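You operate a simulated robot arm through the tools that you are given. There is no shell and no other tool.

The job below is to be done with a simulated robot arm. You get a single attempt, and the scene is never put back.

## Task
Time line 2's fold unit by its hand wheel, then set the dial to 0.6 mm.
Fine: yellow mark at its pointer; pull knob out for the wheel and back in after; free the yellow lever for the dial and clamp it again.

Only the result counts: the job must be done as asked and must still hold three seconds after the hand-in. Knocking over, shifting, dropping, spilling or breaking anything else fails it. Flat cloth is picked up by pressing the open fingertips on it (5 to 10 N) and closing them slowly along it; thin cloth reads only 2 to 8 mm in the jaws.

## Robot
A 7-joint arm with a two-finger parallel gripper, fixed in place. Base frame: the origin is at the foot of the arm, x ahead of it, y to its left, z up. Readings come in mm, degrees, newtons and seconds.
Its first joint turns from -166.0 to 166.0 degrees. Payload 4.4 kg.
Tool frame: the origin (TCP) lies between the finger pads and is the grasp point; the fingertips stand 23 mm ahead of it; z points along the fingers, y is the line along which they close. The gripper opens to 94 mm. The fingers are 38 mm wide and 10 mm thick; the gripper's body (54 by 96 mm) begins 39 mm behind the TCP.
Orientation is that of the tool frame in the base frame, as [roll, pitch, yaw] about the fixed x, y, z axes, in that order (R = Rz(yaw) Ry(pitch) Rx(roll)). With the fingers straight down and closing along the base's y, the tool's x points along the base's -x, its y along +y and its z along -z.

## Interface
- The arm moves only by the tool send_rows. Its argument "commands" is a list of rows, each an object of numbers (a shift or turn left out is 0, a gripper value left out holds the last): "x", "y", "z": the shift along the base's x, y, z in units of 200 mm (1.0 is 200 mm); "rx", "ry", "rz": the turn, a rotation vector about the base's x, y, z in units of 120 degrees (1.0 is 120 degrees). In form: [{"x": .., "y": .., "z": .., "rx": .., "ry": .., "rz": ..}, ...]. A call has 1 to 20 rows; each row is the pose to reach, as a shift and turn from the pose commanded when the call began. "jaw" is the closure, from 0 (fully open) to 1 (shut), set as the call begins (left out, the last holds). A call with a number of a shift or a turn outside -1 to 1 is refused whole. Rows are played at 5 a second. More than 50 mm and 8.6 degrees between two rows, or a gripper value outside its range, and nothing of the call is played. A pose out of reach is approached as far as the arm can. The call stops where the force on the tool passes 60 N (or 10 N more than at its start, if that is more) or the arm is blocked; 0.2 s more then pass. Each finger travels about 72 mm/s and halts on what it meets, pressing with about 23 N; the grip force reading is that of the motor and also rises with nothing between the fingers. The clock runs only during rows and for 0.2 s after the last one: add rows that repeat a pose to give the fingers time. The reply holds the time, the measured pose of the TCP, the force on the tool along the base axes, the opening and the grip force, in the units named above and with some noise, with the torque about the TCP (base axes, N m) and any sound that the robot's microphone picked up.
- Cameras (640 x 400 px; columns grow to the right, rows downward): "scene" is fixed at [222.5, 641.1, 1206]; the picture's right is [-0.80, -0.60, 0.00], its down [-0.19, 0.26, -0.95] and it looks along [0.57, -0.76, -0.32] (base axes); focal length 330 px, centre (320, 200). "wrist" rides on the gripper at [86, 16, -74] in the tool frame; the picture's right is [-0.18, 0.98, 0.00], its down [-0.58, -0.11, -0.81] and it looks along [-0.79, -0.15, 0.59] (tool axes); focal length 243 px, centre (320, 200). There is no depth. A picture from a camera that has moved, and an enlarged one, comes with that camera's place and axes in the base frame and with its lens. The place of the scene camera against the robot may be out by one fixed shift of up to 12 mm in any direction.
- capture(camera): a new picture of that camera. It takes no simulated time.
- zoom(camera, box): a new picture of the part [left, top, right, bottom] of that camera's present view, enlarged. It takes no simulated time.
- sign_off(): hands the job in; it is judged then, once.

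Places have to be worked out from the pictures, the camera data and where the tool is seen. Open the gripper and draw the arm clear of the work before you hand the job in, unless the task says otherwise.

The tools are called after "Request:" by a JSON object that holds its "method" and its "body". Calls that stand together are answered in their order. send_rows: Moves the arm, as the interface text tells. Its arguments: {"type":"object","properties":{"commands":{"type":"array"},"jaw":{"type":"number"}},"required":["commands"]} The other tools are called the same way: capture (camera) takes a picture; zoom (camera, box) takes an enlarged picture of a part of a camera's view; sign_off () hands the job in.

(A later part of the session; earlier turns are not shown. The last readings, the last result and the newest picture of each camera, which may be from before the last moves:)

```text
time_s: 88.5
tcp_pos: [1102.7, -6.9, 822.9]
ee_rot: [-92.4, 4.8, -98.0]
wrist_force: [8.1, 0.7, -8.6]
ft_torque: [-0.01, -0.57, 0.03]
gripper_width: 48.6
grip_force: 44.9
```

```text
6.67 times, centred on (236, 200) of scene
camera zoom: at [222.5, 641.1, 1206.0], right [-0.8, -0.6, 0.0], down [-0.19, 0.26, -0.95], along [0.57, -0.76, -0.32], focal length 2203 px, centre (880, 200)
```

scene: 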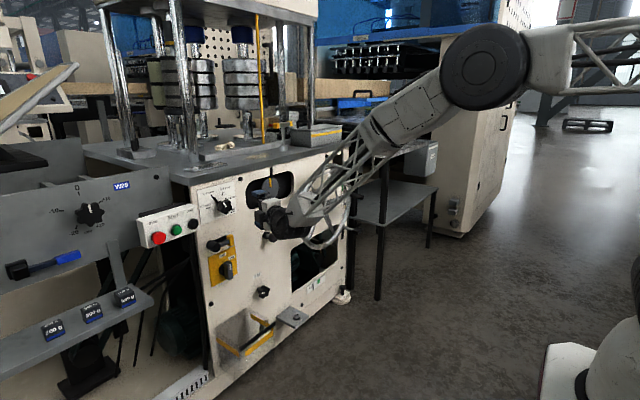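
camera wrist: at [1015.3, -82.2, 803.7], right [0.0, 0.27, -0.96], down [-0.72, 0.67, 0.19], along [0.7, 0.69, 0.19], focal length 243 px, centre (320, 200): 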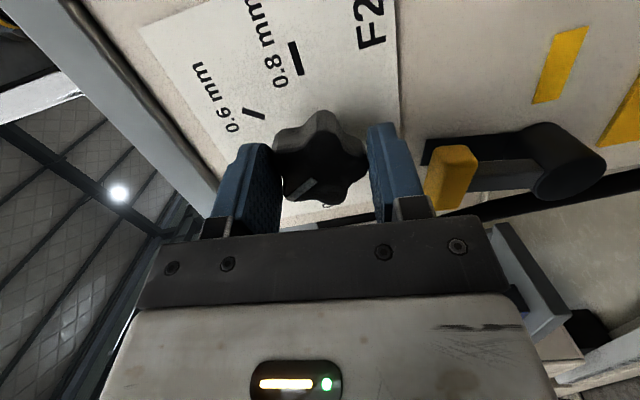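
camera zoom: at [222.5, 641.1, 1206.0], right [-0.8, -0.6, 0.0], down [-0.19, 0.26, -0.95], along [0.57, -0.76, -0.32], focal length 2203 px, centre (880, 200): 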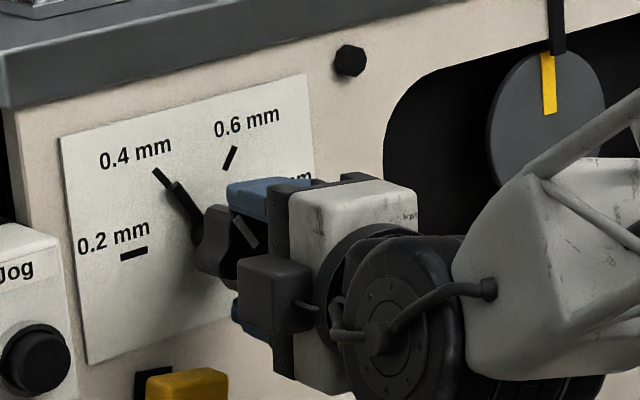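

Gripped evenly (48.6 mm, low forces). I'll turn it clockwise 20° first, in 4° steps about the knob axis, and check.

Request:
{"method": "send_rows", "body": {"commands": [{"rx": 0.0333}, {"rx": 0.0667}, {"rx": 0.1}, {"rx": 0.1333}, {"rx": 0.1667}, {"rx": 0.1667}]}}

Request:
{"method": "capture", "body": {"camera": "wrist"}}

Request:
{"method": "zoom", "body": {"camera": "scene", "box": [196, 170, 276, 230]}}

```text
time_s: 89.9
tcp_pos: [1101.3, -8.3, 822.5]
ee_rot: [-95.5, 24.6, -99.3]
wrist_force: [23.5, 22.5, -22.0]
ft_torque: [-0.04, -0.28, 0.0]
gripper_width: 48.3
grip_force: 44.9
```

```text
taken
camera wrist: at [1014.0, -69.3, 779.0], right [0.0, 0.58, -0.81], down [-0.71, 0.57, 0.41], along [0.71, 0.58, 0.41], focal length 243 px, centre (320, 200)
```

wrist: 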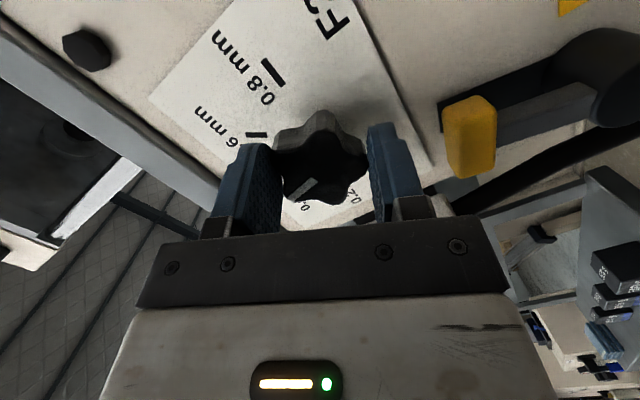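

```text
6.67 times, centred on (236, 200) of scene
camera zoom: at [222.5, 641.1, 1206.0], right [-0.8, -0.6, 0.0], down [-0.19, 0.26, -0.95], along [0.57, -0.76, -0.32], focal length 2203 px, centre (880, 200)
```

zoom: 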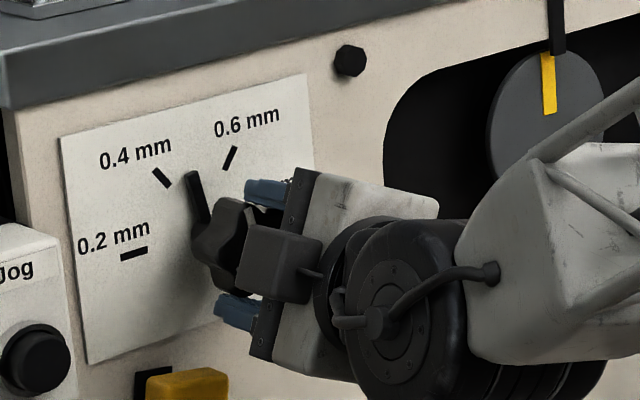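

The pointer follows the grip (now ~20° advanced). Continuing 28° more with a tiny position relief.

Request:
{"method": "send_rows", "body": {"commands": [{"rx": 0.0333, "y": 0.002, "z": -0.002}, {"rx": 0.0667, "y": 0.004, "z": -0.004}, {"rx": 0.1, "y": 0.005, "z": -0.005}, {"rx": 0.1333, "y": 0.005, "z": -0.005}, {"rx": 0.1667, "y": 0.005, "z": -0.005}, {"rx": 0.2, "y": 0.005, "z": -0.005}, {"rx": 0.2333, "y": 0.005, "z": -0.005}, {"rx": 0.2333, "y": 0.005, "z": -0.005}]}}

Request:
{"method": "zoom", "body": {"camera": "scene", "box": [196, 170, 276, 230]}}

Request:
{"method": "capture", "body": {"camera": "wrist"}}

```text
time_s: 91.2
tcp_pos: [1107.6, 3.3, 831.4]
ee_rot: [-99.8, 45.4, -102.9]
wrist_force: [-9.5, -7.5, 4.3]
ft_torque: [-0.14, -0.61, -0.81]
gripper_width: 48.1
grip_force: 45.1
out of reach, approached as far as the arm can: row 1, 2, 3, 4, 5, 6
stopped in row 6: the force on the tool passed its limit at 101 N (the readings are from after the stop); the commanded pose is now the measured one
```

```text
6.67 times, centred on (236, 200) of scene
camera zoom: at [222.5, 641.1, 1206.0], right [-0.8, -0.6, 0.0], down [-0.19, 0.26, -0.95], along [0.57, -0.76, -0.32], focal length 2203 px, centre (880, 200)
```

zoom: 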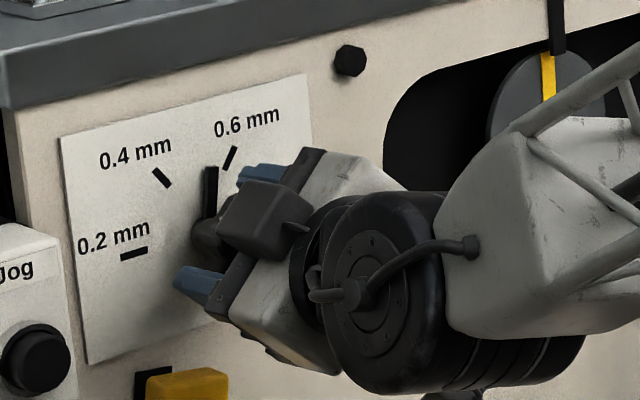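

```text
taken
camera wrist: at [1019.5, -37.2, 767.6], right [0.02, 0.84, -0.55], down [-0.71, 0.4, 0.58], along [0.71, 0.38, 0.6], focal length 243 px, centre (320, 200)
```

wrist: 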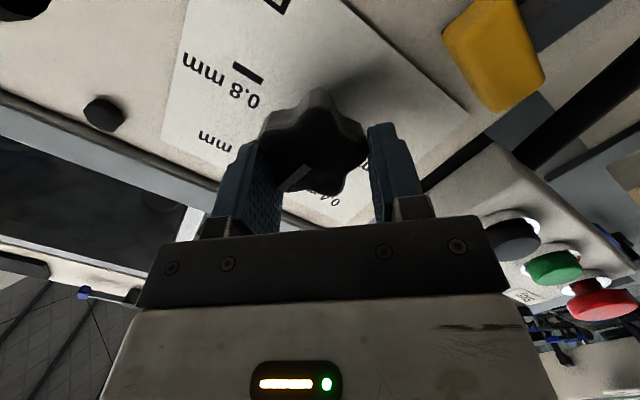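

The wrist ran into a limit partway: the pointer is at about +10° (needs +30°) and the tool drifted. I'll release here, back off, roll −72° (one lobe pitch) and regrip for the last ~20°.

Request:
{"method": "send_rows", "body": {"commands": [{"x": 0}, {"x": 0}, {"x": 0}, {"x": -0.08}, {"x": -0.2}, {"x": -0.35}, {"x": -0.35}], "jaw": 0.2}}

Request:
{"method": "zoom", "body": {"camera": "scene", "box": [196, 170, 276, 230]}}

```text
time_s: 92.8
tcp_pos: [1038.8, 8.2, 831.4]
ee_rot: [-100.1, 45.2, -103.5]
wrist_force: [-1.2, 0.3, -1.1]
ft_torque: [-0.02, -0.01, 0.02]
gripper_width: 75.1
grip_force: 0.0
out of reach, approached as far as the arm can: row 6, 7
```

```text
6.67 times, centred on (236, 200) of scene
camera zoom: at [222.5, 641.1, 1206.0], right [-0.8, -0.6, 0.0], down [-0.19, 0.26, -0.95], along [0.57, -0.76, -0.32], focal length 2203 px, centre (880, 200)
```

zoom: 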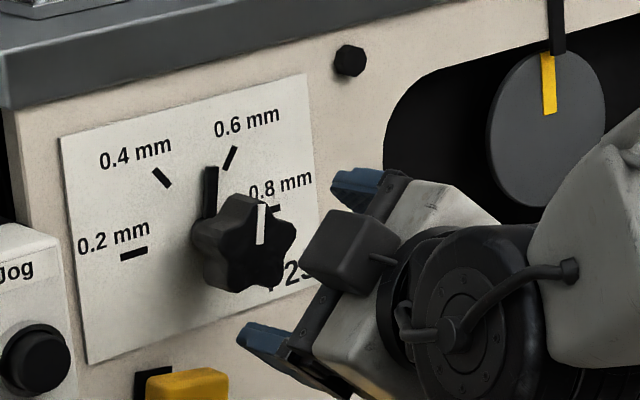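

Dial stays at ~+10.5°. Now rolling −72° and re-centring in front of the knob.

Request:
{"method": "send_rows", "body": {"commands": [{"rx": -0.0667, "y": -0.01, "z": -0.004}, {"rx": -0.1333, "y": -0.02, "z": -0.008}, {"rx": -0.2, "y": -0.03, "z": -0.012}, {"rx": -0.2667, "y": -0.04, "z": -0.016}, {"rx": -0.3333, "y": -0.05, "z": -0.02}, {"rx": -0.4, "y": -0.06, "z": -0.025}, {"rx": -0.4667, "y": -0.07, "z": -0.03}, {"rx": -0.5333, "y": -0.0785, "z": -0.037}, {"rx": -0.6, "y": -0.0785, "z": -0.037}, {"rx": -0.6, "y": -0.0785, "z": -0.037}]}}

Request:
{"method": "capture", "body": {"camera": "wrist"}}

```text
time_s: 95.0
tcp_pos: [1013.3, 4.6, 828.8]
ee_rot: [-86.5, -25.5, -100.8]
wrist_force: [1.0, -0.5, 0.2]
ft_torque: [0.0, 0.09, 0.0]
gripper_width: 75.2
grip_force: 0.1
out of reach, approached as far as the arm can: row 8, 9, 10
```

```text
taken
camera wrist: at [924.2, -67.8, 848.8], right [0.01, -0.26, -0.96], down [-0.69, 0.69, -0.2], along [0.72, 0.67, -0.17], focal length 243 px, centre (320, 200)
```

wrist: 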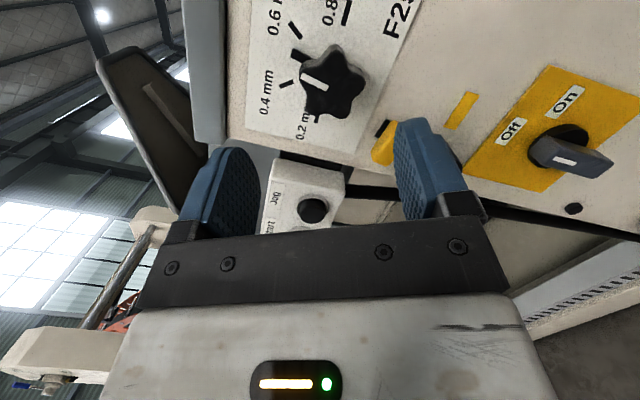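

Roll is now where I want it (−25.5°), position a bit off. I'll pitch down ~3.5° to level the tool and move toward (1070, −7.5, 824).

Request:
{"method": "send_rows", "body": {"commands": [{"ry": 0.01, "x": 0.07, "y": -0.015, "z": -0.006}, {"ry": 0.02, "x": 0.14, "y": -0.03, "z": -0.012}, {"ry": 0.03, "x": 0.21, "y": -0.045, "z": -0.018}, {"ry": 0.03, "x": 0.285, "y": -0.06, "z": -0.024}, {"ry": 0.03, "x": 0.285, "y": -0.06, "z": -0.024}]}}

Request:
{"method": "capture", "body": {"camera": "wrist"}}

Request:
{"method": "zoom", "body": {"camera": "wrist", "box": [250, 50, 410, 190]}}

Request:
{"method": "zoom", "body": {"camera": "scene", "box": [196, 170, 276, 230]}}

```text
time_s: 96.2
tcp_pos: [1067.9, -6.8, 822.9]
ee_rot: [-90.3, -26.1, -98.5]
wrist_force: [0.1, 0.0, 0.7]
ft_torque: [0.01, 0.01, -0.01]
gripper_width: 75.1
grip_force: 0.0
out of reach, approached as far as the arm can: row 1
```

```text
taken
camera wrist: at [981.1, -79.8, 847.1], right [-0.04, -0.26, -0.96], down [-0.71, 0.68, -0.15], along [0.7, 0.68, -0.22], focal length 243 px, centre (320, 200)
```

wrist: 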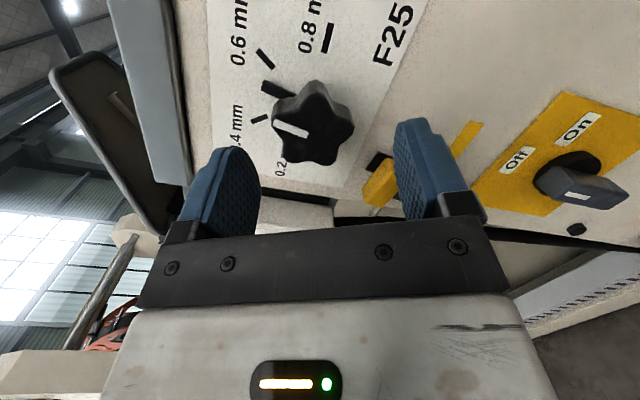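

```text
2.86 times, centred on (330, 120) of wrist
camera zoom: at [981.1, -79.8, 847.1], right [-0.04, -0.26, -0.96], down [-0.71, 0.68, -0.15], along [0.7, 0.68, -0.22], focal length 693 px, centre (291, 429)
```

zoom: 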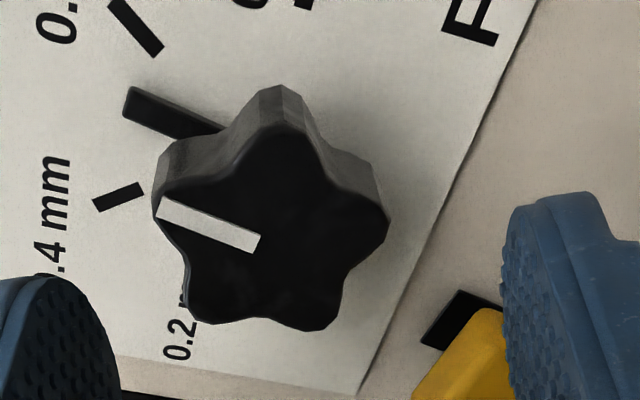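

```text
6.67 times, centred on (236, 200) of scene
camera zoom: at [222.5, 641.1, 1206.0], right [-0.8, -0.6, 0.0], down [-0.19, 0.26, -0.95], along [0.57, -0.76, -0.32], focal length 2203 px, centre (880, 200)
```

zoom: 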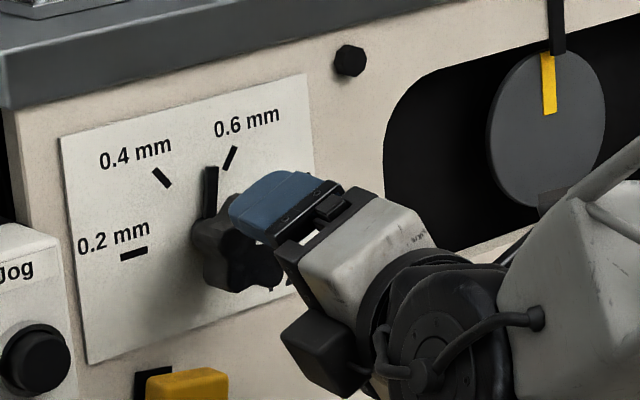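

Well aligned: knob centre at about (y −8.5, z 825). Moving in 35 mm and closing on the lobes.

Request:
{"method": "send_rows", "body": {"commands": [{"x": 0.04, "y": -0.008, "z": 0.009}, {"x": 0.09, "y": -0.008, "z": 0.009}, {"x": 0.14, "y": -0.008, "z": 0.009}, {"x": 0.175, "y": -0.008, "z": 0.009}, {"x": 0.175, "y": -0.008, "z": 0.009}]}}

Request:
{"method": "send_rows", "body": {"commands": [{"x": 0}, {"x": 0}, {"x": 0}, {"x": 0}], "jaw": 1}}

Request:
{"method": "capture", "body": {"camera": "wrist"}}

Request:
{"method": "zoom", "body": {"camera": "scene", "box": [196, 170, 276, 230]}}

```text
time_s: 97.4
tcp_pos: [1104.3, -9.8, 824.3]
ee_rot: [-90.2, -26.1, -98.2]
wrist_force: [0.0, 0.6, -0.2]
ft_torque: [-0.01, -0.02, -0.01]
gripper_width: 74.9
grip_force: 0.2
```

```text
time_s: 98.4
tcp_pos: [1104.7, -8.1, 825.2]
ee_rot: [-90.0, -26.1, -98.2]
wrist_force: [0.4, 14.5, 15.6]
ft_torque: [0.05, -1.07, 0.67]
gripper_width: 49.1
grip_force: 44.8
```

```text
taken
camera wrist: at [1018.6, -82.5, 850.1], right [-0.04, -0.26, -0.96], down [-0.72, 0.68, -0.16], along [0.7, 0.68, -0.22], focal length 243 px, centre (320, 200)
```

wrist: 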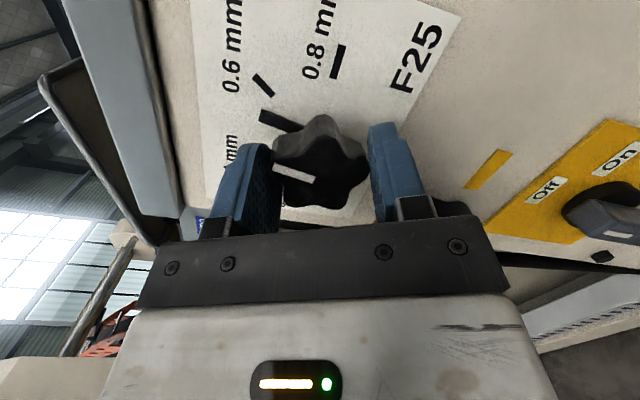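

```text
6.67 times, centred on (236, 200) of scene
camera zoom: at [222.5, 641.1, 1206.0], right [-0.8, -0.6, 0.0], down [-0.19, 0.26, -0.95], along [0.57, -0.76, -0.32], focal length 2203 px, centre (880, 200)
```

zoom: 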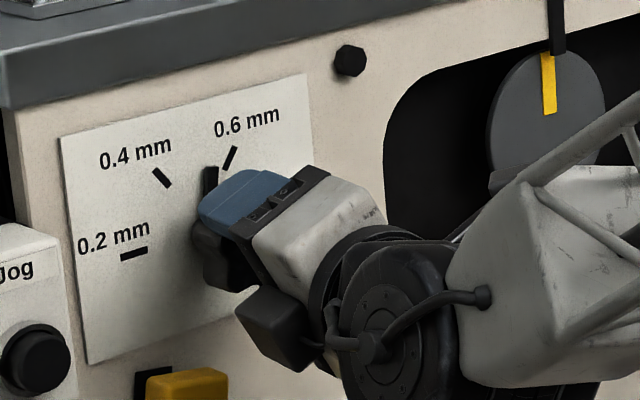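

Regripped (49.1 mm). Turning clockwise 16° first in 4° steps, then measuring.

Request:
{"method": "send_rows", "body": {"commands": [{"rx": 0.0333}, {"rx": 0.0667}, {"rx": 0.1}, {"rx": 0.1333}, {"rx": 0.1333}]}}

Request:
{"method": "capture", "body": {"camera": "wrist"}}

Request:
{"method": "zoom", "body": {"camera": "scene", "box": [205, 180, 245, 205]}}

```text
time_s: 99.6
tcp_pos: [1105.1, -8.6, 823.6]
ee_rot: [-92.6, -10.2, -97.5]
wrist_force: [30.1, 20.2, 9.1]
ft_torque: [0.04, -0.81, 0.35]
gripper_width: 49.1
grip_force: 45.3
```

```text
taken
camera wrist: at [1017.9, -86.7, 828.0], right [-0.04, 0.01, -1.0], down [-0.72, 0.7, 0.04], along [0.7, 0.72, -0.02], focal length 243 px, centre (320, 200)
```

wrist: 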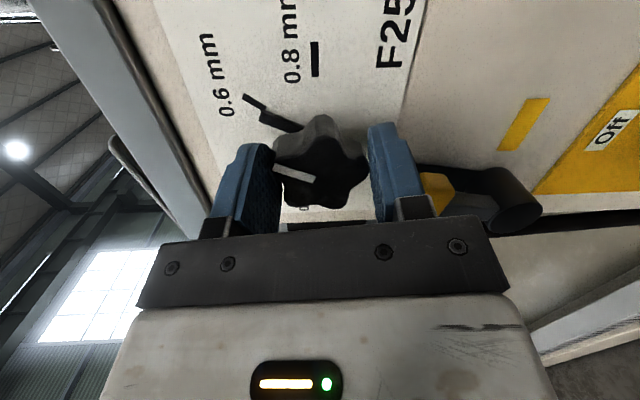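

```text
16.00 times, centred on (225, 192) of scene
camera zoom: at [222.5, 641.1, 1206.0], right [-0.8, -0.6, 0.0], down [-0.19, 0.26, -0.95], along [0.57, -0.76, -0.32], focal length 5287 px, centre (1840, 320)
```

zoom: 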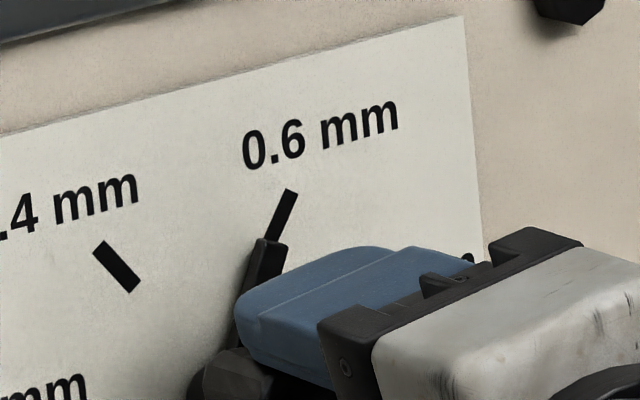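

The pointer is approaching the 0.6 tick. Zooming in from both cameras to measure the remaining angle.

Request:
{"method": "zoom", "body": {"camera": "wrist", "box": [200, 40, 340, 150]}}

Request:
{"method": "zoom", "body": {"camera": "scene", "box": [212, 184, 228, 200]}}

```text
3.64 times, centred on (270, 95) of wrist
camera zoom: at [1017.9, -86.7, 828.0], right [-0.04, 0.01, -1.0], down [-0.72, 0.7, 0.04], along [0.7, 0.72, -0.02], focal length 882 px, centre (502, 582)
```

zoom: 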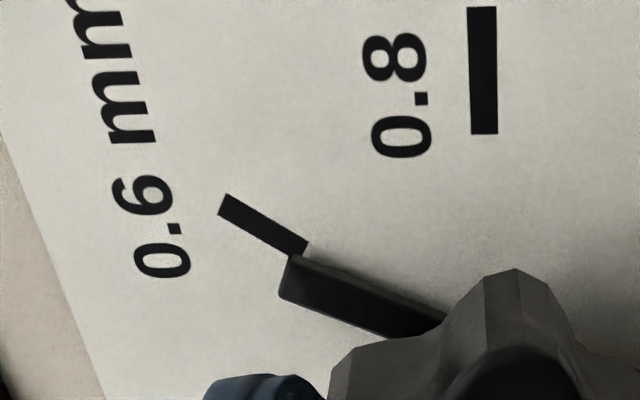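

```text
16.00 times, centred on (220, 192) of scene
camera zoom: at [222.5, 641.1, 1206.0], right [-0.8, -0.6, 0.0], down [-0.19, 0.26, -0.95], along [0.57, -0.76, -0.32], focal length 5287 px, centre (1920, 328)
```

zoom: 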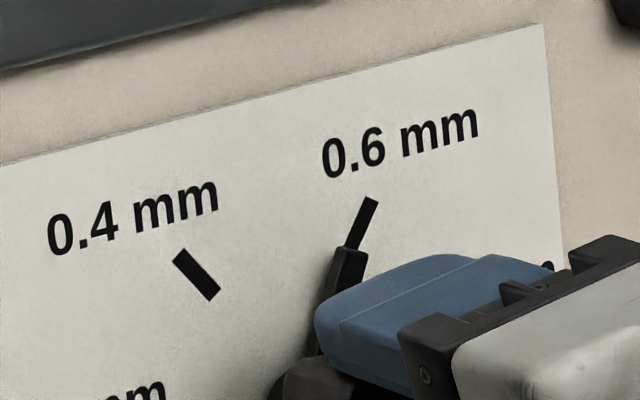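

Wrist-view geometry says the pointer is at ~22–25° with the tick some 8° further. I'll turn 5° more and compare again.

Request:
{"method": "send_rows", "body": {"commands": [{"rx": 0.0208}, {"rx": 0.0417}, {"rx": 0.0417}]}}

Request:
{"method": "capture", "body": {"camera": "wrist"}}

Request:
{"method": "zoom", "body": {"camera": "wrist", "box": [200, 40, 340, 150]}}

Request:
{"method": "zoom", "body": {"camera": "scene", "box": [212, 184, 228, 200]}}

```text
time_s: 100.4
tcp_pos: [1103.1, -8.9, 824.3]
ee_rot: [-93.1, -5.4, -97.4]
wrist_force: [34.3, 11.9, 14.5]
ft_torque: [0.07, -0.82, 0.24]
gripper_width: 49.1
grip_force: 45.2
```

```text
taken
camera wrist: at [1017.0, -87.0, 821.0], right [-0.04, 0.1, -0.99], down [-0.72, 0.69, 0.1], along [0.7, 0.72, 0.04], focal length 243 px, centre (320, 200)
```

wrist: 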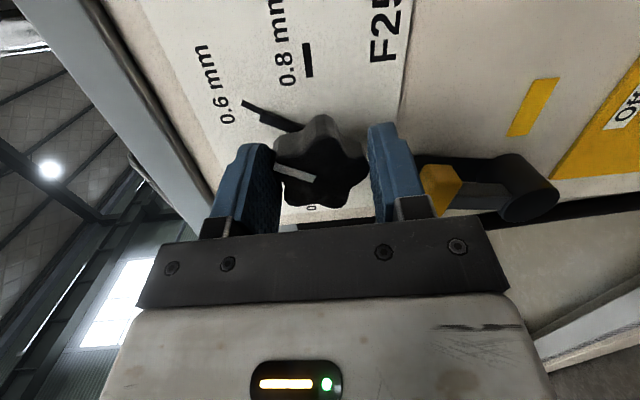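

```text
3.64 times, centred on (270, 95) of wrist
camera zoom: at [1017.0, -87.0, 821.0], right [-0.04, 0.1, -0.99], down [-0.72, 0.69, 0.1], along [0.7, 0.72, 0.04], focal length 882 px, centre (502, 582)
```

zoom: 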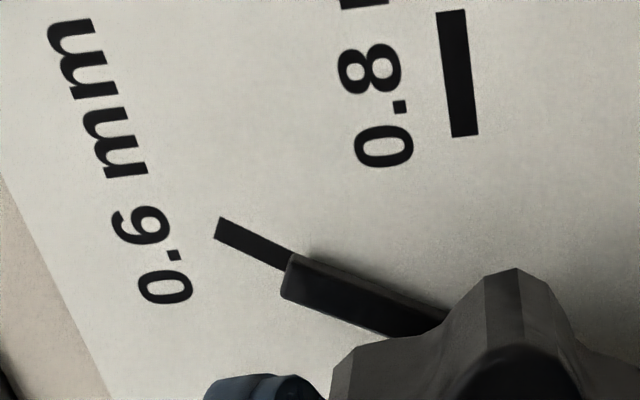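

```text
16.00 times, centred on (220, 192) of scene
camera zoom: at [222.5, 641.1, 1206.0], right [-0.8, -0.6, 0.0], down [-0.19, 0.26, -0.95], along [0.57, -0.76, -0.32], focal length 5287 px, centre (1920, 328)
```

zoom: 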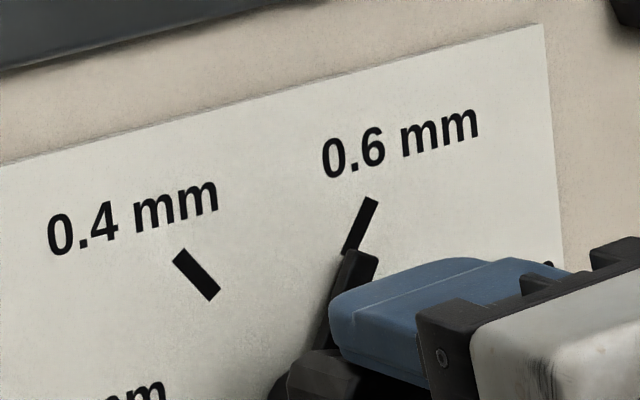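

Checking the pointer tip's position against the tick line in both views (accounting for its ~4.5 mm height) puts it within ~0.5° of the 0.6 tick. I'll release and back off for an unobstructed measurement.

Request:
{"method": "send_rows", "body": {"commands": [{"x": 0}, {"x": 0}, {"x": 0}, {"x": -0.08}, {"x": -0.2}, {"x": -0.35}, {"x": -0.35}], "jaw": 0.2}}

Request:
{"method": "zoom", "body": {"camera": "scene", "box": [205, 185, 253, 215]}}

Request:
{"method": "capture", "body": {"camera": "wrist"}}

Request:
{"method": "zoom", "body": {"camera": "wrist", "box": [210, 0, 390, 140]}}

```text
time_s: 102.0
tcp_pos: [1036.6, -5.7, 825.0]
ee_rot: [-93.2, -5.3, -98.0]
wrist_force: [0.9, -1.3, -0.7]
ft_torque: [-0.01, 0.02, 0.02]
gripper_width: 75.4
grip_force: 0.1
out of reach, approached as far as the arm can: row 6, 7
```

```text
13.33 times, centred on (229, 200) of scene
camera zoom: at [222.5, 641.1, 1206.0], right [-0.8, -0.6, 0.0], down [-0.19, 0.26, -0.95], along [0.57, -0.76, -0.32], focal length 4406 px, centre (1533, 200)
```

zoom: 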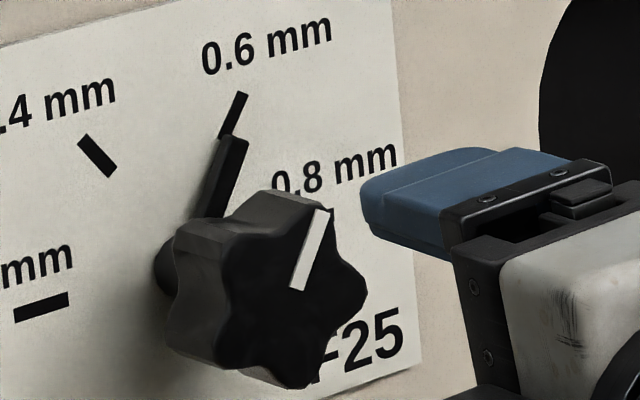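

```text
taken
camera wrist: at [948.6, -82.9, 820.8], right [-0.04, 0.1, -0.99], down [-0.71, 0.7, 0.1], along [0.7, 0.71, 0.04], focal length 243 px, centre (320, 200)
```

wrist: 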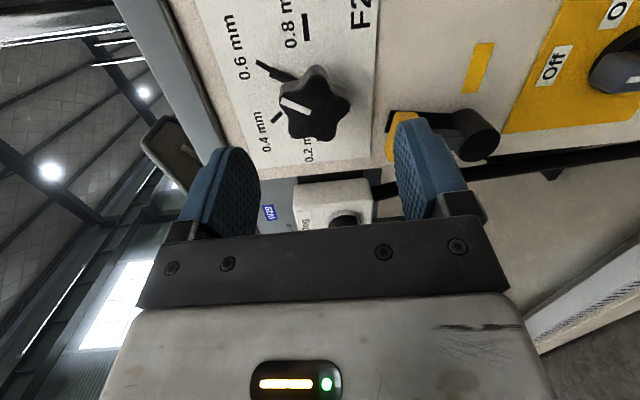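

```text
2.86 times, centred on (300, 70) of wrist
camera zoom: at [948.6, -82.9, 820.8], right [-0.04, 0.1, -0.99], down [-0.71, 0.7, 0.1], along [0.7, 0.71, 0.04], focal length 693 px, centre (377, 571)
```

zoom: 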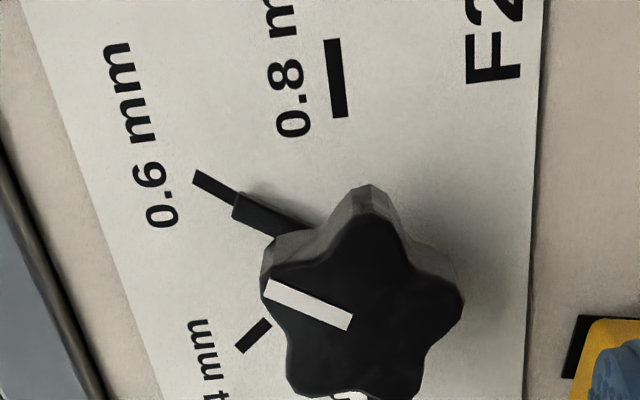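

Both views now show the pointer lying over the 0.6 tick line. I'll zoom tightly for a final alignment measurement.

Request:
{"method": "zoom", "body": {"camera": "wrist", "box": [250, 50, 300, 85]}}

Request:
{"method": "zoom", "body": {"camera": "scene", "box": [212, 188, 236, 206]}}

```text
11.43 times, centred on (275, 68) of wrist
camera zoom: at [948.6, -82.9, 820.8], right [-0.04, 0.1, -0.99], down [-0.71, 0.7, 0.1], along [0.7, 0.71, 0.04], focal length 2773 px, centre (834, 1714)
```

zoom: 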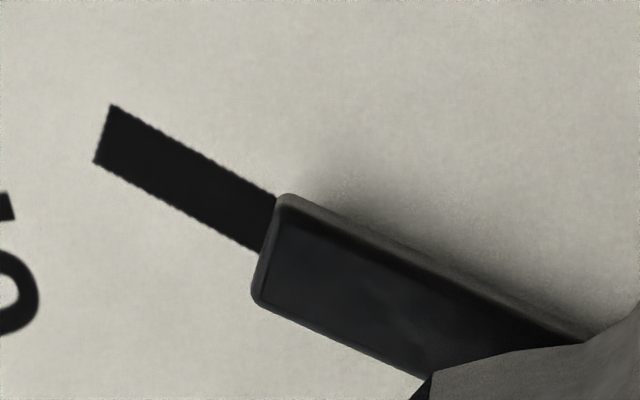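

```text
16.00 times, centred on (224, 197) of scene
camera zoom: at [222.5, 641.1, 1206.0], right [-0.8, -0.6, 0.0], down [-0.19, 0.26, -0.95], along [0.57, -0.76, -0.32], focal length 5287 px, centre (1856, 248)
```

zoom: 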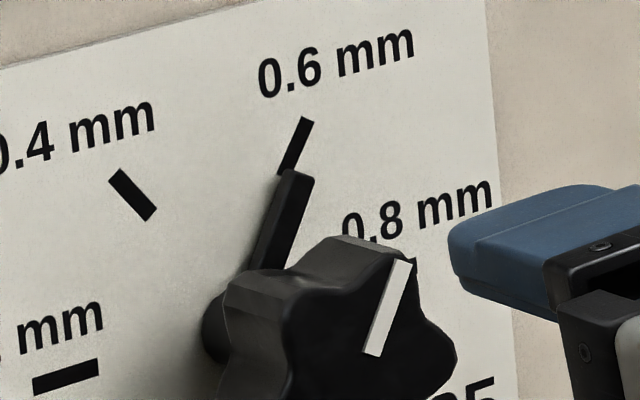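

I'll zoom the wrist camera on the other ticks the same way to calibrate the angle measurement.

Request:
{"method": "zoom", "body": {"camera": "wrist", "box": [255, 100, 305, 135]}}

Request:
{"method": "zoom", "body": {"camera": "wrist", "box": [280, 5, 330, 40]}}

Request:
{"method": "zoom", "body": {"camera": "wrist", "box": [270, 80, 320, 115]}}

```text
11.43 times, centred on (280, 118) of wrist
camera zoom: at [948.6, -82.9, 820.8], right [-0.04, 0.1, -0.99], down [-0.71, 0.7, 0.1], along [0.7, 0.71, 0.04], focal length 2773 px, centre (777, 1143)
```

zoom: 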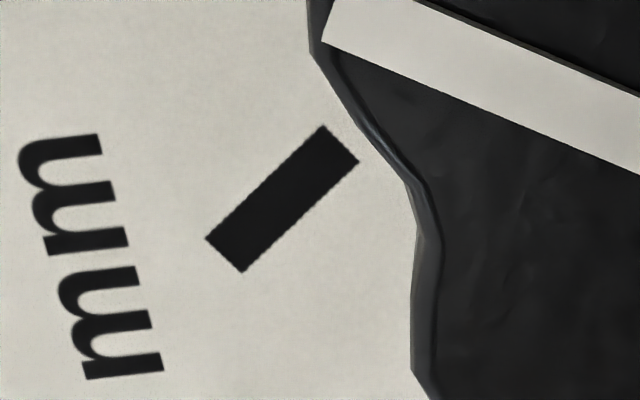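

```text
11.43 times, centred on (305, 22) of wrist
camera zoom: at [948.6, -82.9, 820.8], right [-0.04, 0.1, -0.99], down [-0.71, 0.7, 0.1], along [0.7, 0.71, 0.04], focal length 2773 px, centre (491, 2229)
```

zoom: 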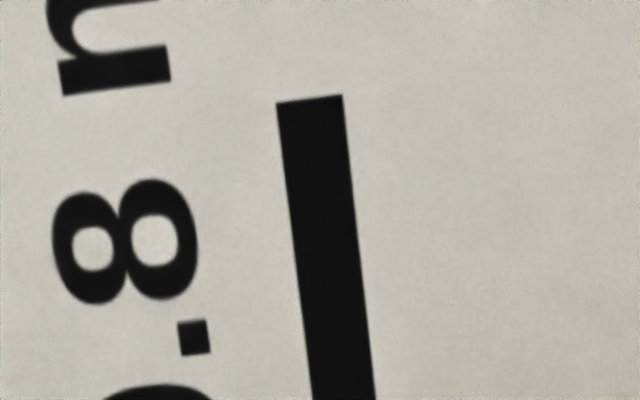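

```text
11.43 times, centred on (295, 98) of wrist
camera zoom: at [948.6, -82.9, 820.8], right [-0.04, 0.1, -0.99], down [-0.71, 0.7, 0.1], along [0.7, 0.71, 0.04], focal length 2773 px, centre (606, 1371)
```

zoom: 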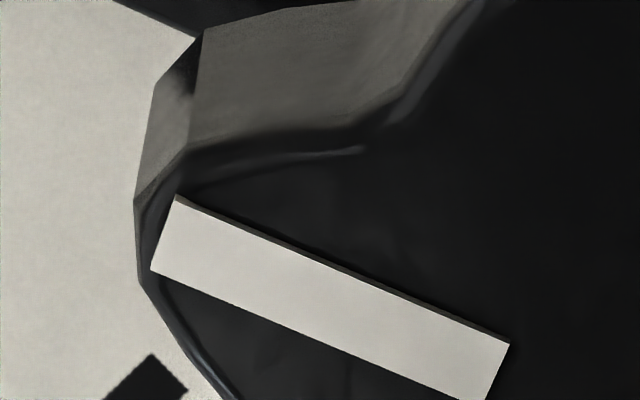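

By position on the plate, the 0.6 tick sits at ~30.7° and the pointer at ~30.3° about the dial axis – aligned within about a degree. Now the lever must be clamped again: I'll close the fingers and go around to the left side of the upright lever (about y 88, z 754), still well out from the panel.

Request:
{"method": "send_rows", "body": {"commands": [{"y": 0.12, "z": -0.09}, {"y": 0.24, "z": -0.18}, {"y": 0.36, "z": -0.27}, {"y": 0.469, "z": -0.355}, {"y": 0.469, "z": -0.355}], "jaw": 1}}

Request:
{"method": "capture", "body": {"camera": "wrist"}}

Request:
{"method": "zoom", "body": {"camera": "scene", "box": [170, 170, 298, 270]}}

```text
time_s: 103.2
tcp_pos: [1033.4, 86.7, 751.9]
ee_rot: [-93.2, -5.3, -97.5]
wrist_force: [0.1, 0.1, 1.0]
ft_torque: [0.01, 0.01, -0.01]
gripper_width: 0.0
grip_force: 23.3
```

```text
taken
camera wrist: at [946.5, 9.3, 748.7], right [-0.04, 0.1, -0.99], down [-0.72, 0.69, 0.1], along [0.7, 0.72, 0.04], focal length 243 px, centre (320, 200)
```

wrist: 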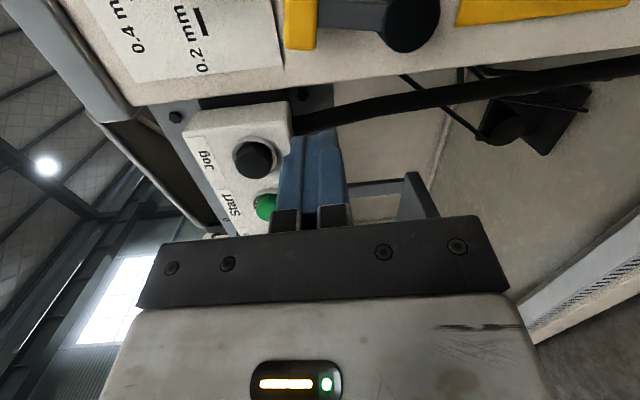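

```text
4.00 times, centred on (234, 220) of scene
camera zoom: at [222.5, 641.1, 1206.0], right [-0.8, -0.6, 0.0], down [-0.19, 0.26, -0.95], along [0.57, -0.76, -0.32], focal length 1322 px, centre (664, 120)
```

zoom: 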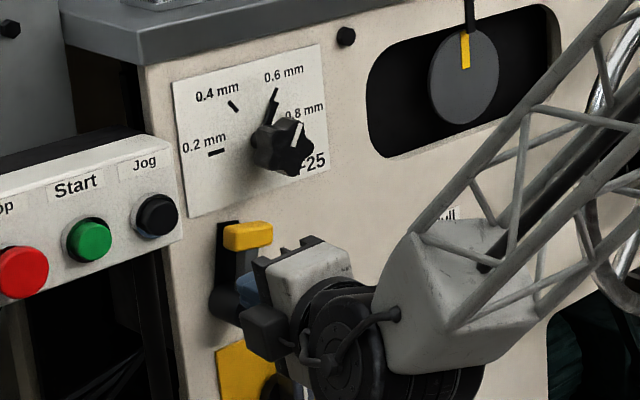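

The Start/Stop box's underside is near z ≈ 771, so I'll keep the finger's top below ~758. Shifting +6 mm in y, −5 mm in z, then moving in beside the lever.

Request:
{"method": "send_rows", "body": {"commands": [{"y": 0.03, "z": -0.025}, {"x": 0.1, "y": 0.03, "z": -0.025}, {"x": 0.2, "y": 0.03, "z": -0.025}, {"x": 0.28, "y": 0.03, "z": -0.025}, {"x": 0.34, "y": 0.03, "z": -0.025}, {"x": 0.34, "y": 0.03, "z": -0.025}]}}

Request:
{"method": "capture", "body": {"camera": "wrist"}}

Request:
{"method": "zoom", "body": {"camera": "scene", "box": [190, 205, 254, 255]}}

```text
time_s: 104.6
tcp_pos: [1102.8, 93.1, 748.8]
ee_rot: [-93.3, -5.2, -97.5]
wrist_force: [0.4, -0.6, -0.2]
ft_torque: [0.03, -0.04, 0.03]
gripper_width: 0.0
grip_force: 23.0
```

```text
taken
camera wrist: at [1015.6, 14.8, 745.7], right [-0.04, 0.1, -0.99], down [-0.72, 0.69, 0.1], along [0.7, 0.72, 0.04], focal length 243 px, centre (320, 200)
```

wrist: 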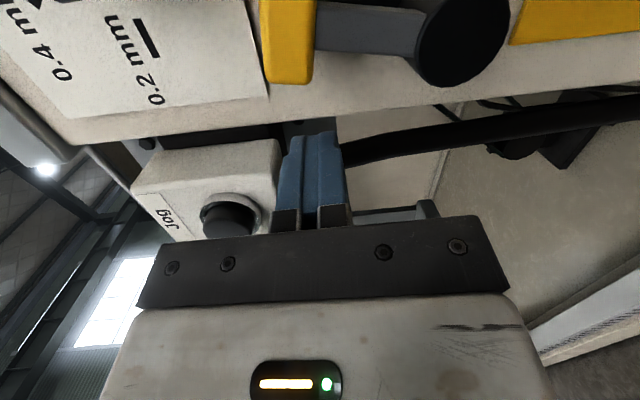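

```text
8.00 times, centred on (222, 230) of scene
camera zoom: at [222.5, 641.1, 1206.0], right [-0.8, -0.6, 0.0], down [-0.19, 0.26, -0.95], along [0.57, -0.76, -0.32], focal length 2643 px, centre (1104, -40)
```

zoom: 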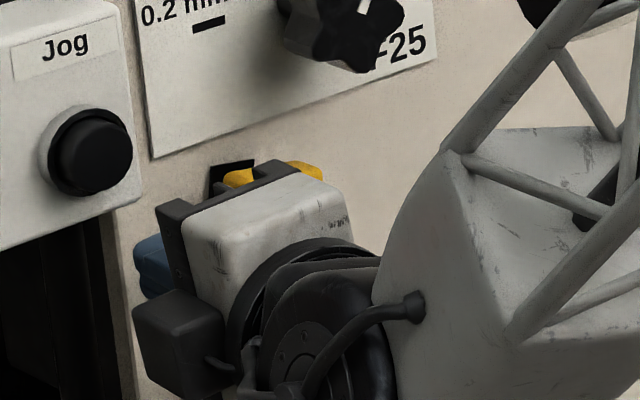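

The finger is beside the lever with clearance to the box. I'll sweep it toward −y in ~4.5 mm steps to start swinging the lever down (clockwise).

Request:
{"method": "send_rows", "body": {"commands": [{"y": -0.0226}, {"y": -0.0452}, {"y": -0.0678}, {"y": -0.0904}, {"y": -0.113}, {"y": -0.1356}, {"y": -0.1582}, {"y": -0.1808}, {"y": -0.2034}, {"y": -0.226}, {"y": -0.2486}, {"y": -0.27}, {"y": -0.27}]}}

Request:
{"method": "capture", "body": {"camera": "wrist"}}

Request:
{"method": "zoom", "body": {"camera": "scene", "box": [190, 205, 254, 255]}}

```text
time_s: 107.4
tcp_pos: [1104.3, 37.8, 746.1]
ee_rot: [-93.2, -5.3, -97.3]
wrist_force: [-2.4, 6.1, -5.9]
ft_torque: [0.15, 0.15, 0.05]
gripper_width: 0.0
grip_force: 23.3
```

```text
taken
camera wrist: at [1016.8, -39.3, 743.5], right [-0.04, 0.1, -0.99], down [-0.72, 0.69, 0.1], along [0.7, 0.72, 0.04], focal length 243 px, centre (320, 200)
```

wrist: 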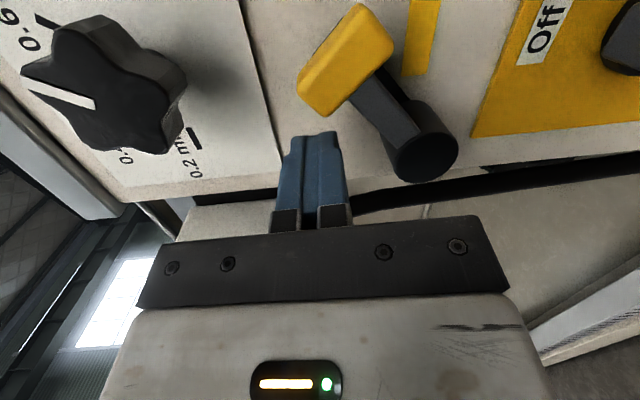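

```text
8.00 times, centred on (222, 230) of scene
camera zoom: at [222.5, 641.1, 1206.0], right [-0.8, -0.6, 0.0], down [-0.19, 0.26, -0.95], along [0.57, -0.76, -0.32], focal length 2643 px, centre (1104, -40)
```

zoom: 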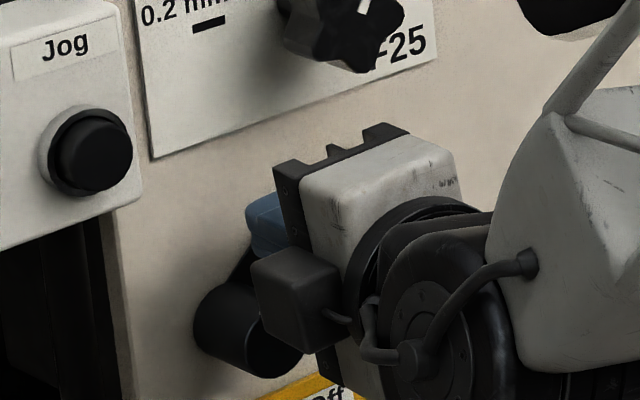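

The lever is swinging down (about 45°). Continuing along its arc, going over the top and downward.

Request:
{"method": "send_rows", "body": {"commands": [{"y": -0.025}, {"y": -0.05}, {"y": -0.075}, {"y": -0.105}, {"y": -0.125, "z": -0.015}, {"y": -0.14, "z": -0.03}, {"y": -0.15, "z": -0.0475}, {"y": -0.16, "z": -0.065}, {"y": -0.17, "z": -0.0825}, {"y": -0.18, "z": -0.1}, {"y": -0.18, "z": -0.1}]}}

Request:
{"method": "capture", "body": {"camera": "wrist"}}

Request:
{"method": "zoom", "body": {"camera": "scene", "box": [200, 215, 264, 265]}}

```text
time_s: 109.8
tcp_pos: [1102.6, 4.1, 729.4]
ee_rot: [-93.2, -5.3, -97.4]
wrist_force: [-1.1, -0.2, -0.5]
ft_torque: [0.0, 0.0, 0.0]
gripper_width: 0.0
grip_force: 22.9
```

```text
taken
camera wrist: at [1015.4, -74.0, 725.9], right [-0.04, 0.1, -0.99], down [-0.72, 0.69, 0.1], along [0.7, 0.72, 0.04], focal length 243 px, centre (320, 200)
```

wrist: 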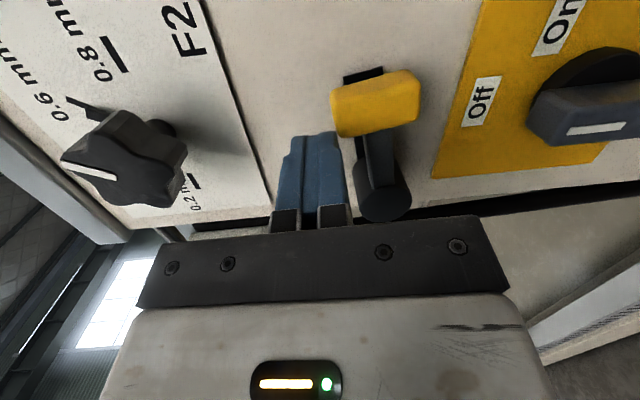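

```text
8.00 times, centred on (232, 240) of scene
camera zoom: at [222.5, 641.1, 1206.0], right [-0.8, -0.6, 0.0], down [-0.19, 0.26, -0.95], along [0.57, -0.76, -0.32], focal length 2643 px, centre (1024, -120)
```

zoom: 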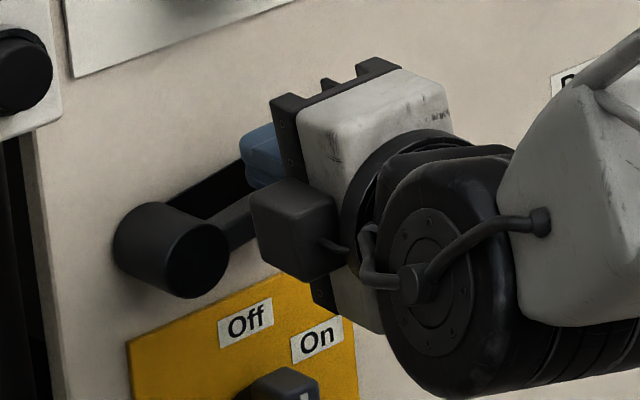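

The lever is within ~10° of its clamped place. I'll centre the finger over the yellow grip and press straight down in 2 mm steps until it seats.

Request:
{"method": "send_rows", "body": {"commands": [{"y": -0.03, "z": 0.01}, {"y": -0.075, "z": 0.01}, {"y": -0.075, "z": -0.005}, {"y": -0.075, "z": -0.02}, {"y": -0.075, "z": -0.03}, {"y": -0.075, "z": -0.04}, {"y": -0.075, "z": -0.05}, {"y": -0.075, "z": -0.06}, {"y": -0.075, "z": -0.06}]}}

Request:
{"method": "capture", "body": {"camera": "wrist"}}

Request:
{"method": "zoom", "body": {"camera": "scene", "box": [200, 215, 264, 265]}}

```text
time_s: 111.8
tcp_pos: [1106.0, -6.3, 719.7]
ee_rot: [-93.0, -5.3, -98.1]
wrist_force: [-13.5, 6.8, 30.2]
ft_torque: [-0.01, -0.53, 0.11]
gripper_width: 0.1
grip_force: 23.0
out of reach, approached as far as the arm can: row 2, 3, 4, 5, 6, 7, 8, 9
```

```text
taken
camera wrist: at [1018.5, -83.0, 716.6], right [-0.04, 0.1, -0.99], down [-0.71, 0.7, 0.1], along [0.7, 0.71, 0.04], focal length 243 px, centre (320, 200)
```

wrist: 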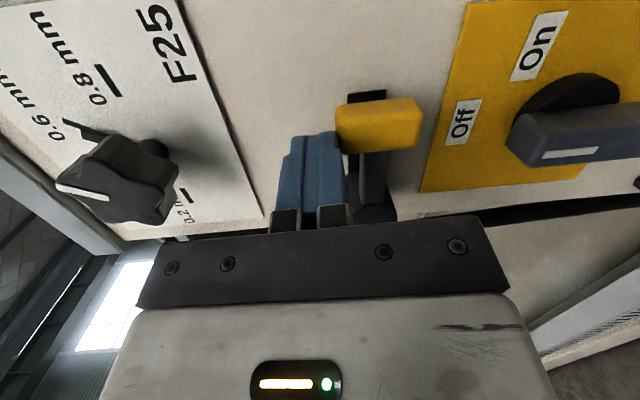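

```text
8.00 times, centred on (232, 240) of scene
camera zoom: at [222.5, 641.1, 1206.0], right [-0.8, -0.6, 0.0], down [-0.19, 0.26, -0.95], along [0.57, -0.76, -0.32], focal length 2643 px, centre (1024, -120)
```

zoom: 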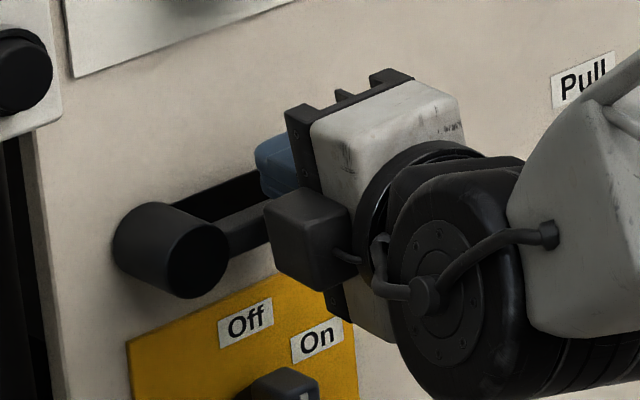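

Finger bottom is at z ≈ 708 with 30 N pushing back – the lever appears seated at its stop. I'll press a couple of millimetres more to be sure it's fully clamped.

Request:
{"method": "send_rows", "body": {"commands": [{"z": -0.01}, {"z": -0.02}, {"z": -0.02}]}}

Request:
{"method": "zoom", "body": {"camera": "wrist", "box": [240, 60, 500, 230]}}

```text
time_s: 112.3
tcp_pos: [1106.4, -7.0, 720.6]
ee_rot: [-92.9, -5.3, -98.1]
wrist_force: [0.4, 1.8, 7.6]
ft_torque: [0.02, -0.16, 0.04]
gripper_width: 0.0
grip_force: 22.8
stopped in row 2: the force on the tool passed its limit at 70 N (the readings are from after the stop); the commanded pose is now the measured one
```

```text
2.35 times, centred on (370, 145) of wrist
camera zoom: at [1019.6, -83.0, 716.5], right [-0.04, 0.1, -0.99], down [-0.71, 0.7, 0.09], along [0.7, 0.71, 0.05], focal length 571 px, centre (202, 329)
```

zoom: 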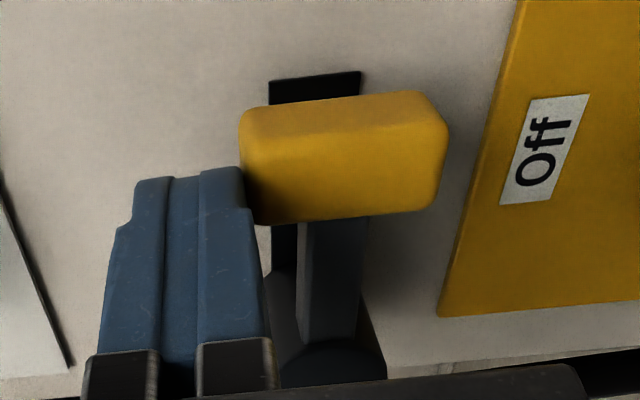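

A hard stop at 70 N – the lever is seated. I'll lift off and back out, then compare with the original lever, dial, mark and knob.

Request:
{"method": "send_rows", "body": {"commands": [{"z": 0.05}, {"z": 0.08, "x": -0.05}, {"z": 0.08, "x": -0.2}, {"z": 0.08, "x": -0.36, "y": -0.05}, {"z": 0.08, "x": -0.5, "y": -0.15}, {"z": 0.08, "x": -0.65, "y": -0.25}, {"z": 0.1, "x": -0.8, "y": -0.35}]}}

Request:
{"method": "zoom", "body": {"camera": "scene", "box": [204, 226, 252, 256]}}

Request:
{"method": "zoom", "body": {"camera": "scene", "box": [205, 185, 253, 215]}}

Request:
{"method": "zoom", "body": {"camera": "scene", "box": [190, 140, 360, 260]}}

```text
time_s: 113.9
tcp_pos: [953.7, -39.5, 741.5]
ee_rot: [-93.6, -5.5, -101.7]
wrist_force: [0.6, 0.9, -1.0]
ft_torque: [-0.01, 0.02, 0.02]
gripper_width: 0.0
grip_force: 22.4
out of reach, approached as far as the arm can: row 4, 5, 6, 7
```

```text
13.33 times, centred on (228, 241) of scene
camera zoom: at [222.5, 641.1, 1206.0], right [-0.8, -0.6, 0.0], down [-0.19, 0.26, -0.95], along [0.57, -0.76, -0.32], focal length 4406 px, centre (1547, -347)
```

zoom: 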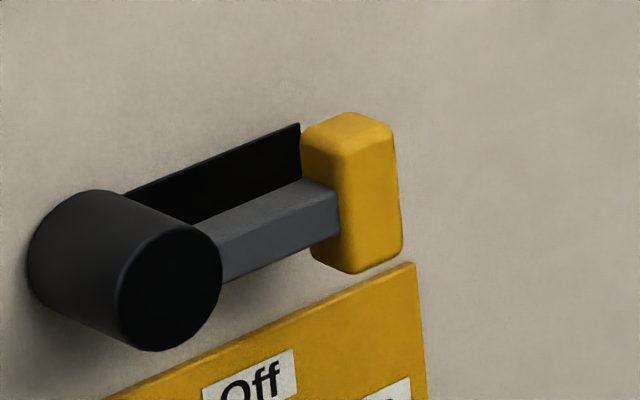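

```text
13.33 times, centred on (229, 200) of scene
camera zoom: at [222.5, 641.1, 1206.0], right [-0.8, -0.6, 0.0], down [-0.19, 0.26, -0.95], along [0.57, -0.76, -0.32], focal length 4406 px, centre (1533, 200)
```

zoom: 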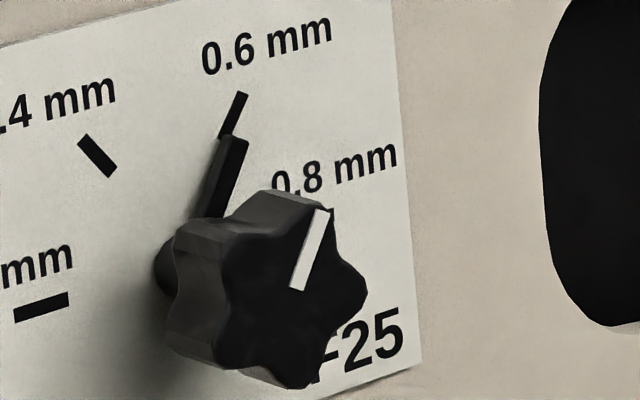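

```text
3.33 times, centred on (275, 200) of scene
camera zoom: at [222.5, 641.1, 1206.0], right [-0.8, -0.6, 0.0], down [-0.19, 0.26, -0.95], along [0.57, -0.76, -0.32], focal length 1101 px, centre (470, 200)
```

zoom: 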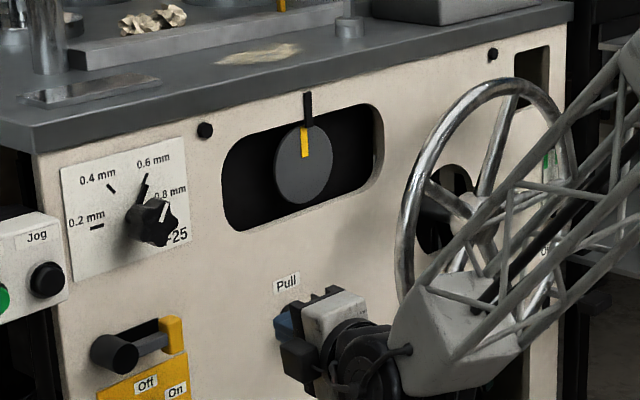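

Lever looks identical to its original clamped state; the dial pointer stays on 0.6, and the mark is at its pointer. Now I'll open the gripper and withdraw the arm well clear of the panel.

Request:
{"method": "send_rows", "body": {"commands": [{"x": -0.08, "z": 0.05, "rz": -0.04}, {"x": -0.18, "z": 0.1, "rz": -0.08}, {"x": -0.28, "z": 0.15, "rz": -0.12}, {"x": -0.4, "z": 0.2, "rz": -0.16}, {"x": -0.52, "z": 0.27, "rz": -0.2}, {"x": -0.64, "z": 0.34, "rz": -0.24}, {"x": -0.76, "z": 0.42, "rz": -0.28}, {"x": -0.88, "z": 0.5, "rz": -0.32}, {"x": -0.88, "z": 0.5, "rz": -0.32}], "jaw": 0}}

Request:
{"method": "capture", "body": {"camera": "scene"}}

Request:
{"method": "zoom", "body": {"camera": "scene", "box": [256, 164, 296, 204]}}

Request:
{"method": "zoom", "body": {"camera": "scene", "box": [190, 160, 360, 280]}}

```text
time_s: 115.9
tcp_pos: [776.7, -40.7, 844.7]
ee_rot: [-93.7, -5.4, -140.1]
wrist_force: [-0.4, 0.3, -0.7]
ft_torque: [0.0, -0.01, 0.0]
gripper_width: 94.0
grip_force: 0.1
```

```text
taken
```

scene: 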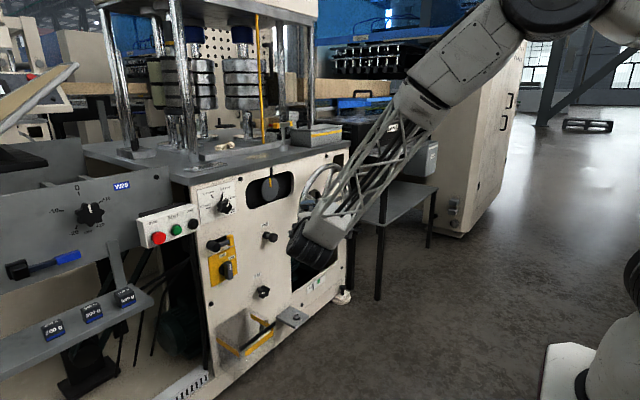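

```text
10.00 times, centred on (276, 184) of scene
camera zoom: at [222.5, 641.1, 1206.0], right [-0.8, -0.6, 0.0], down [-0.19, 0.26, -0.95], along [0.57, -0.76, -0.32], focal length 3304 px, centre (760, 360)
```

zoom: 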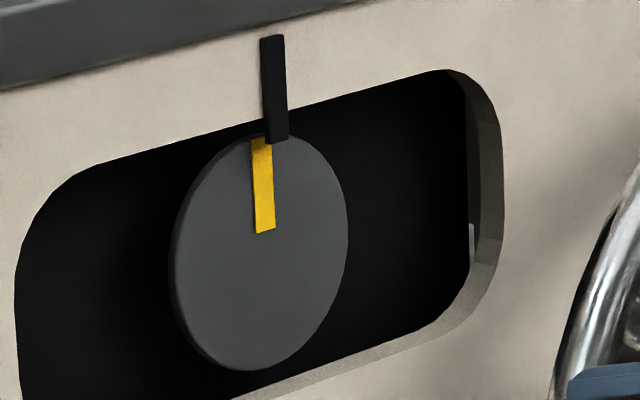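

```text
3.33 times, centred on (275, 220) of scene
camera zoom: at [222.5, 641.1, 1206.0], right [-0.8, -0.6, 0.0], down [-0.19, 0.26, -0.95], along [0.57, -0.76, -0.32], focal length 1101 px, centre (470, 133)
```

zoom: 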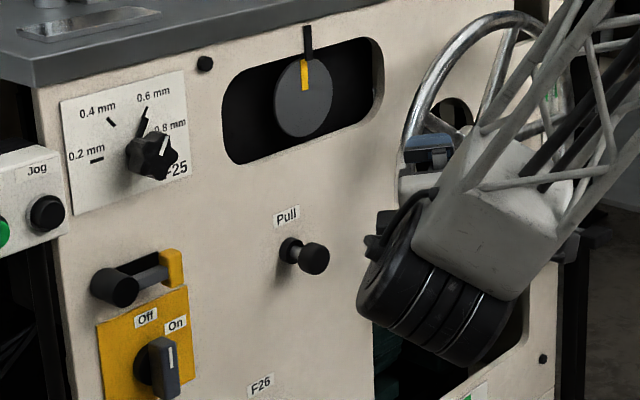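

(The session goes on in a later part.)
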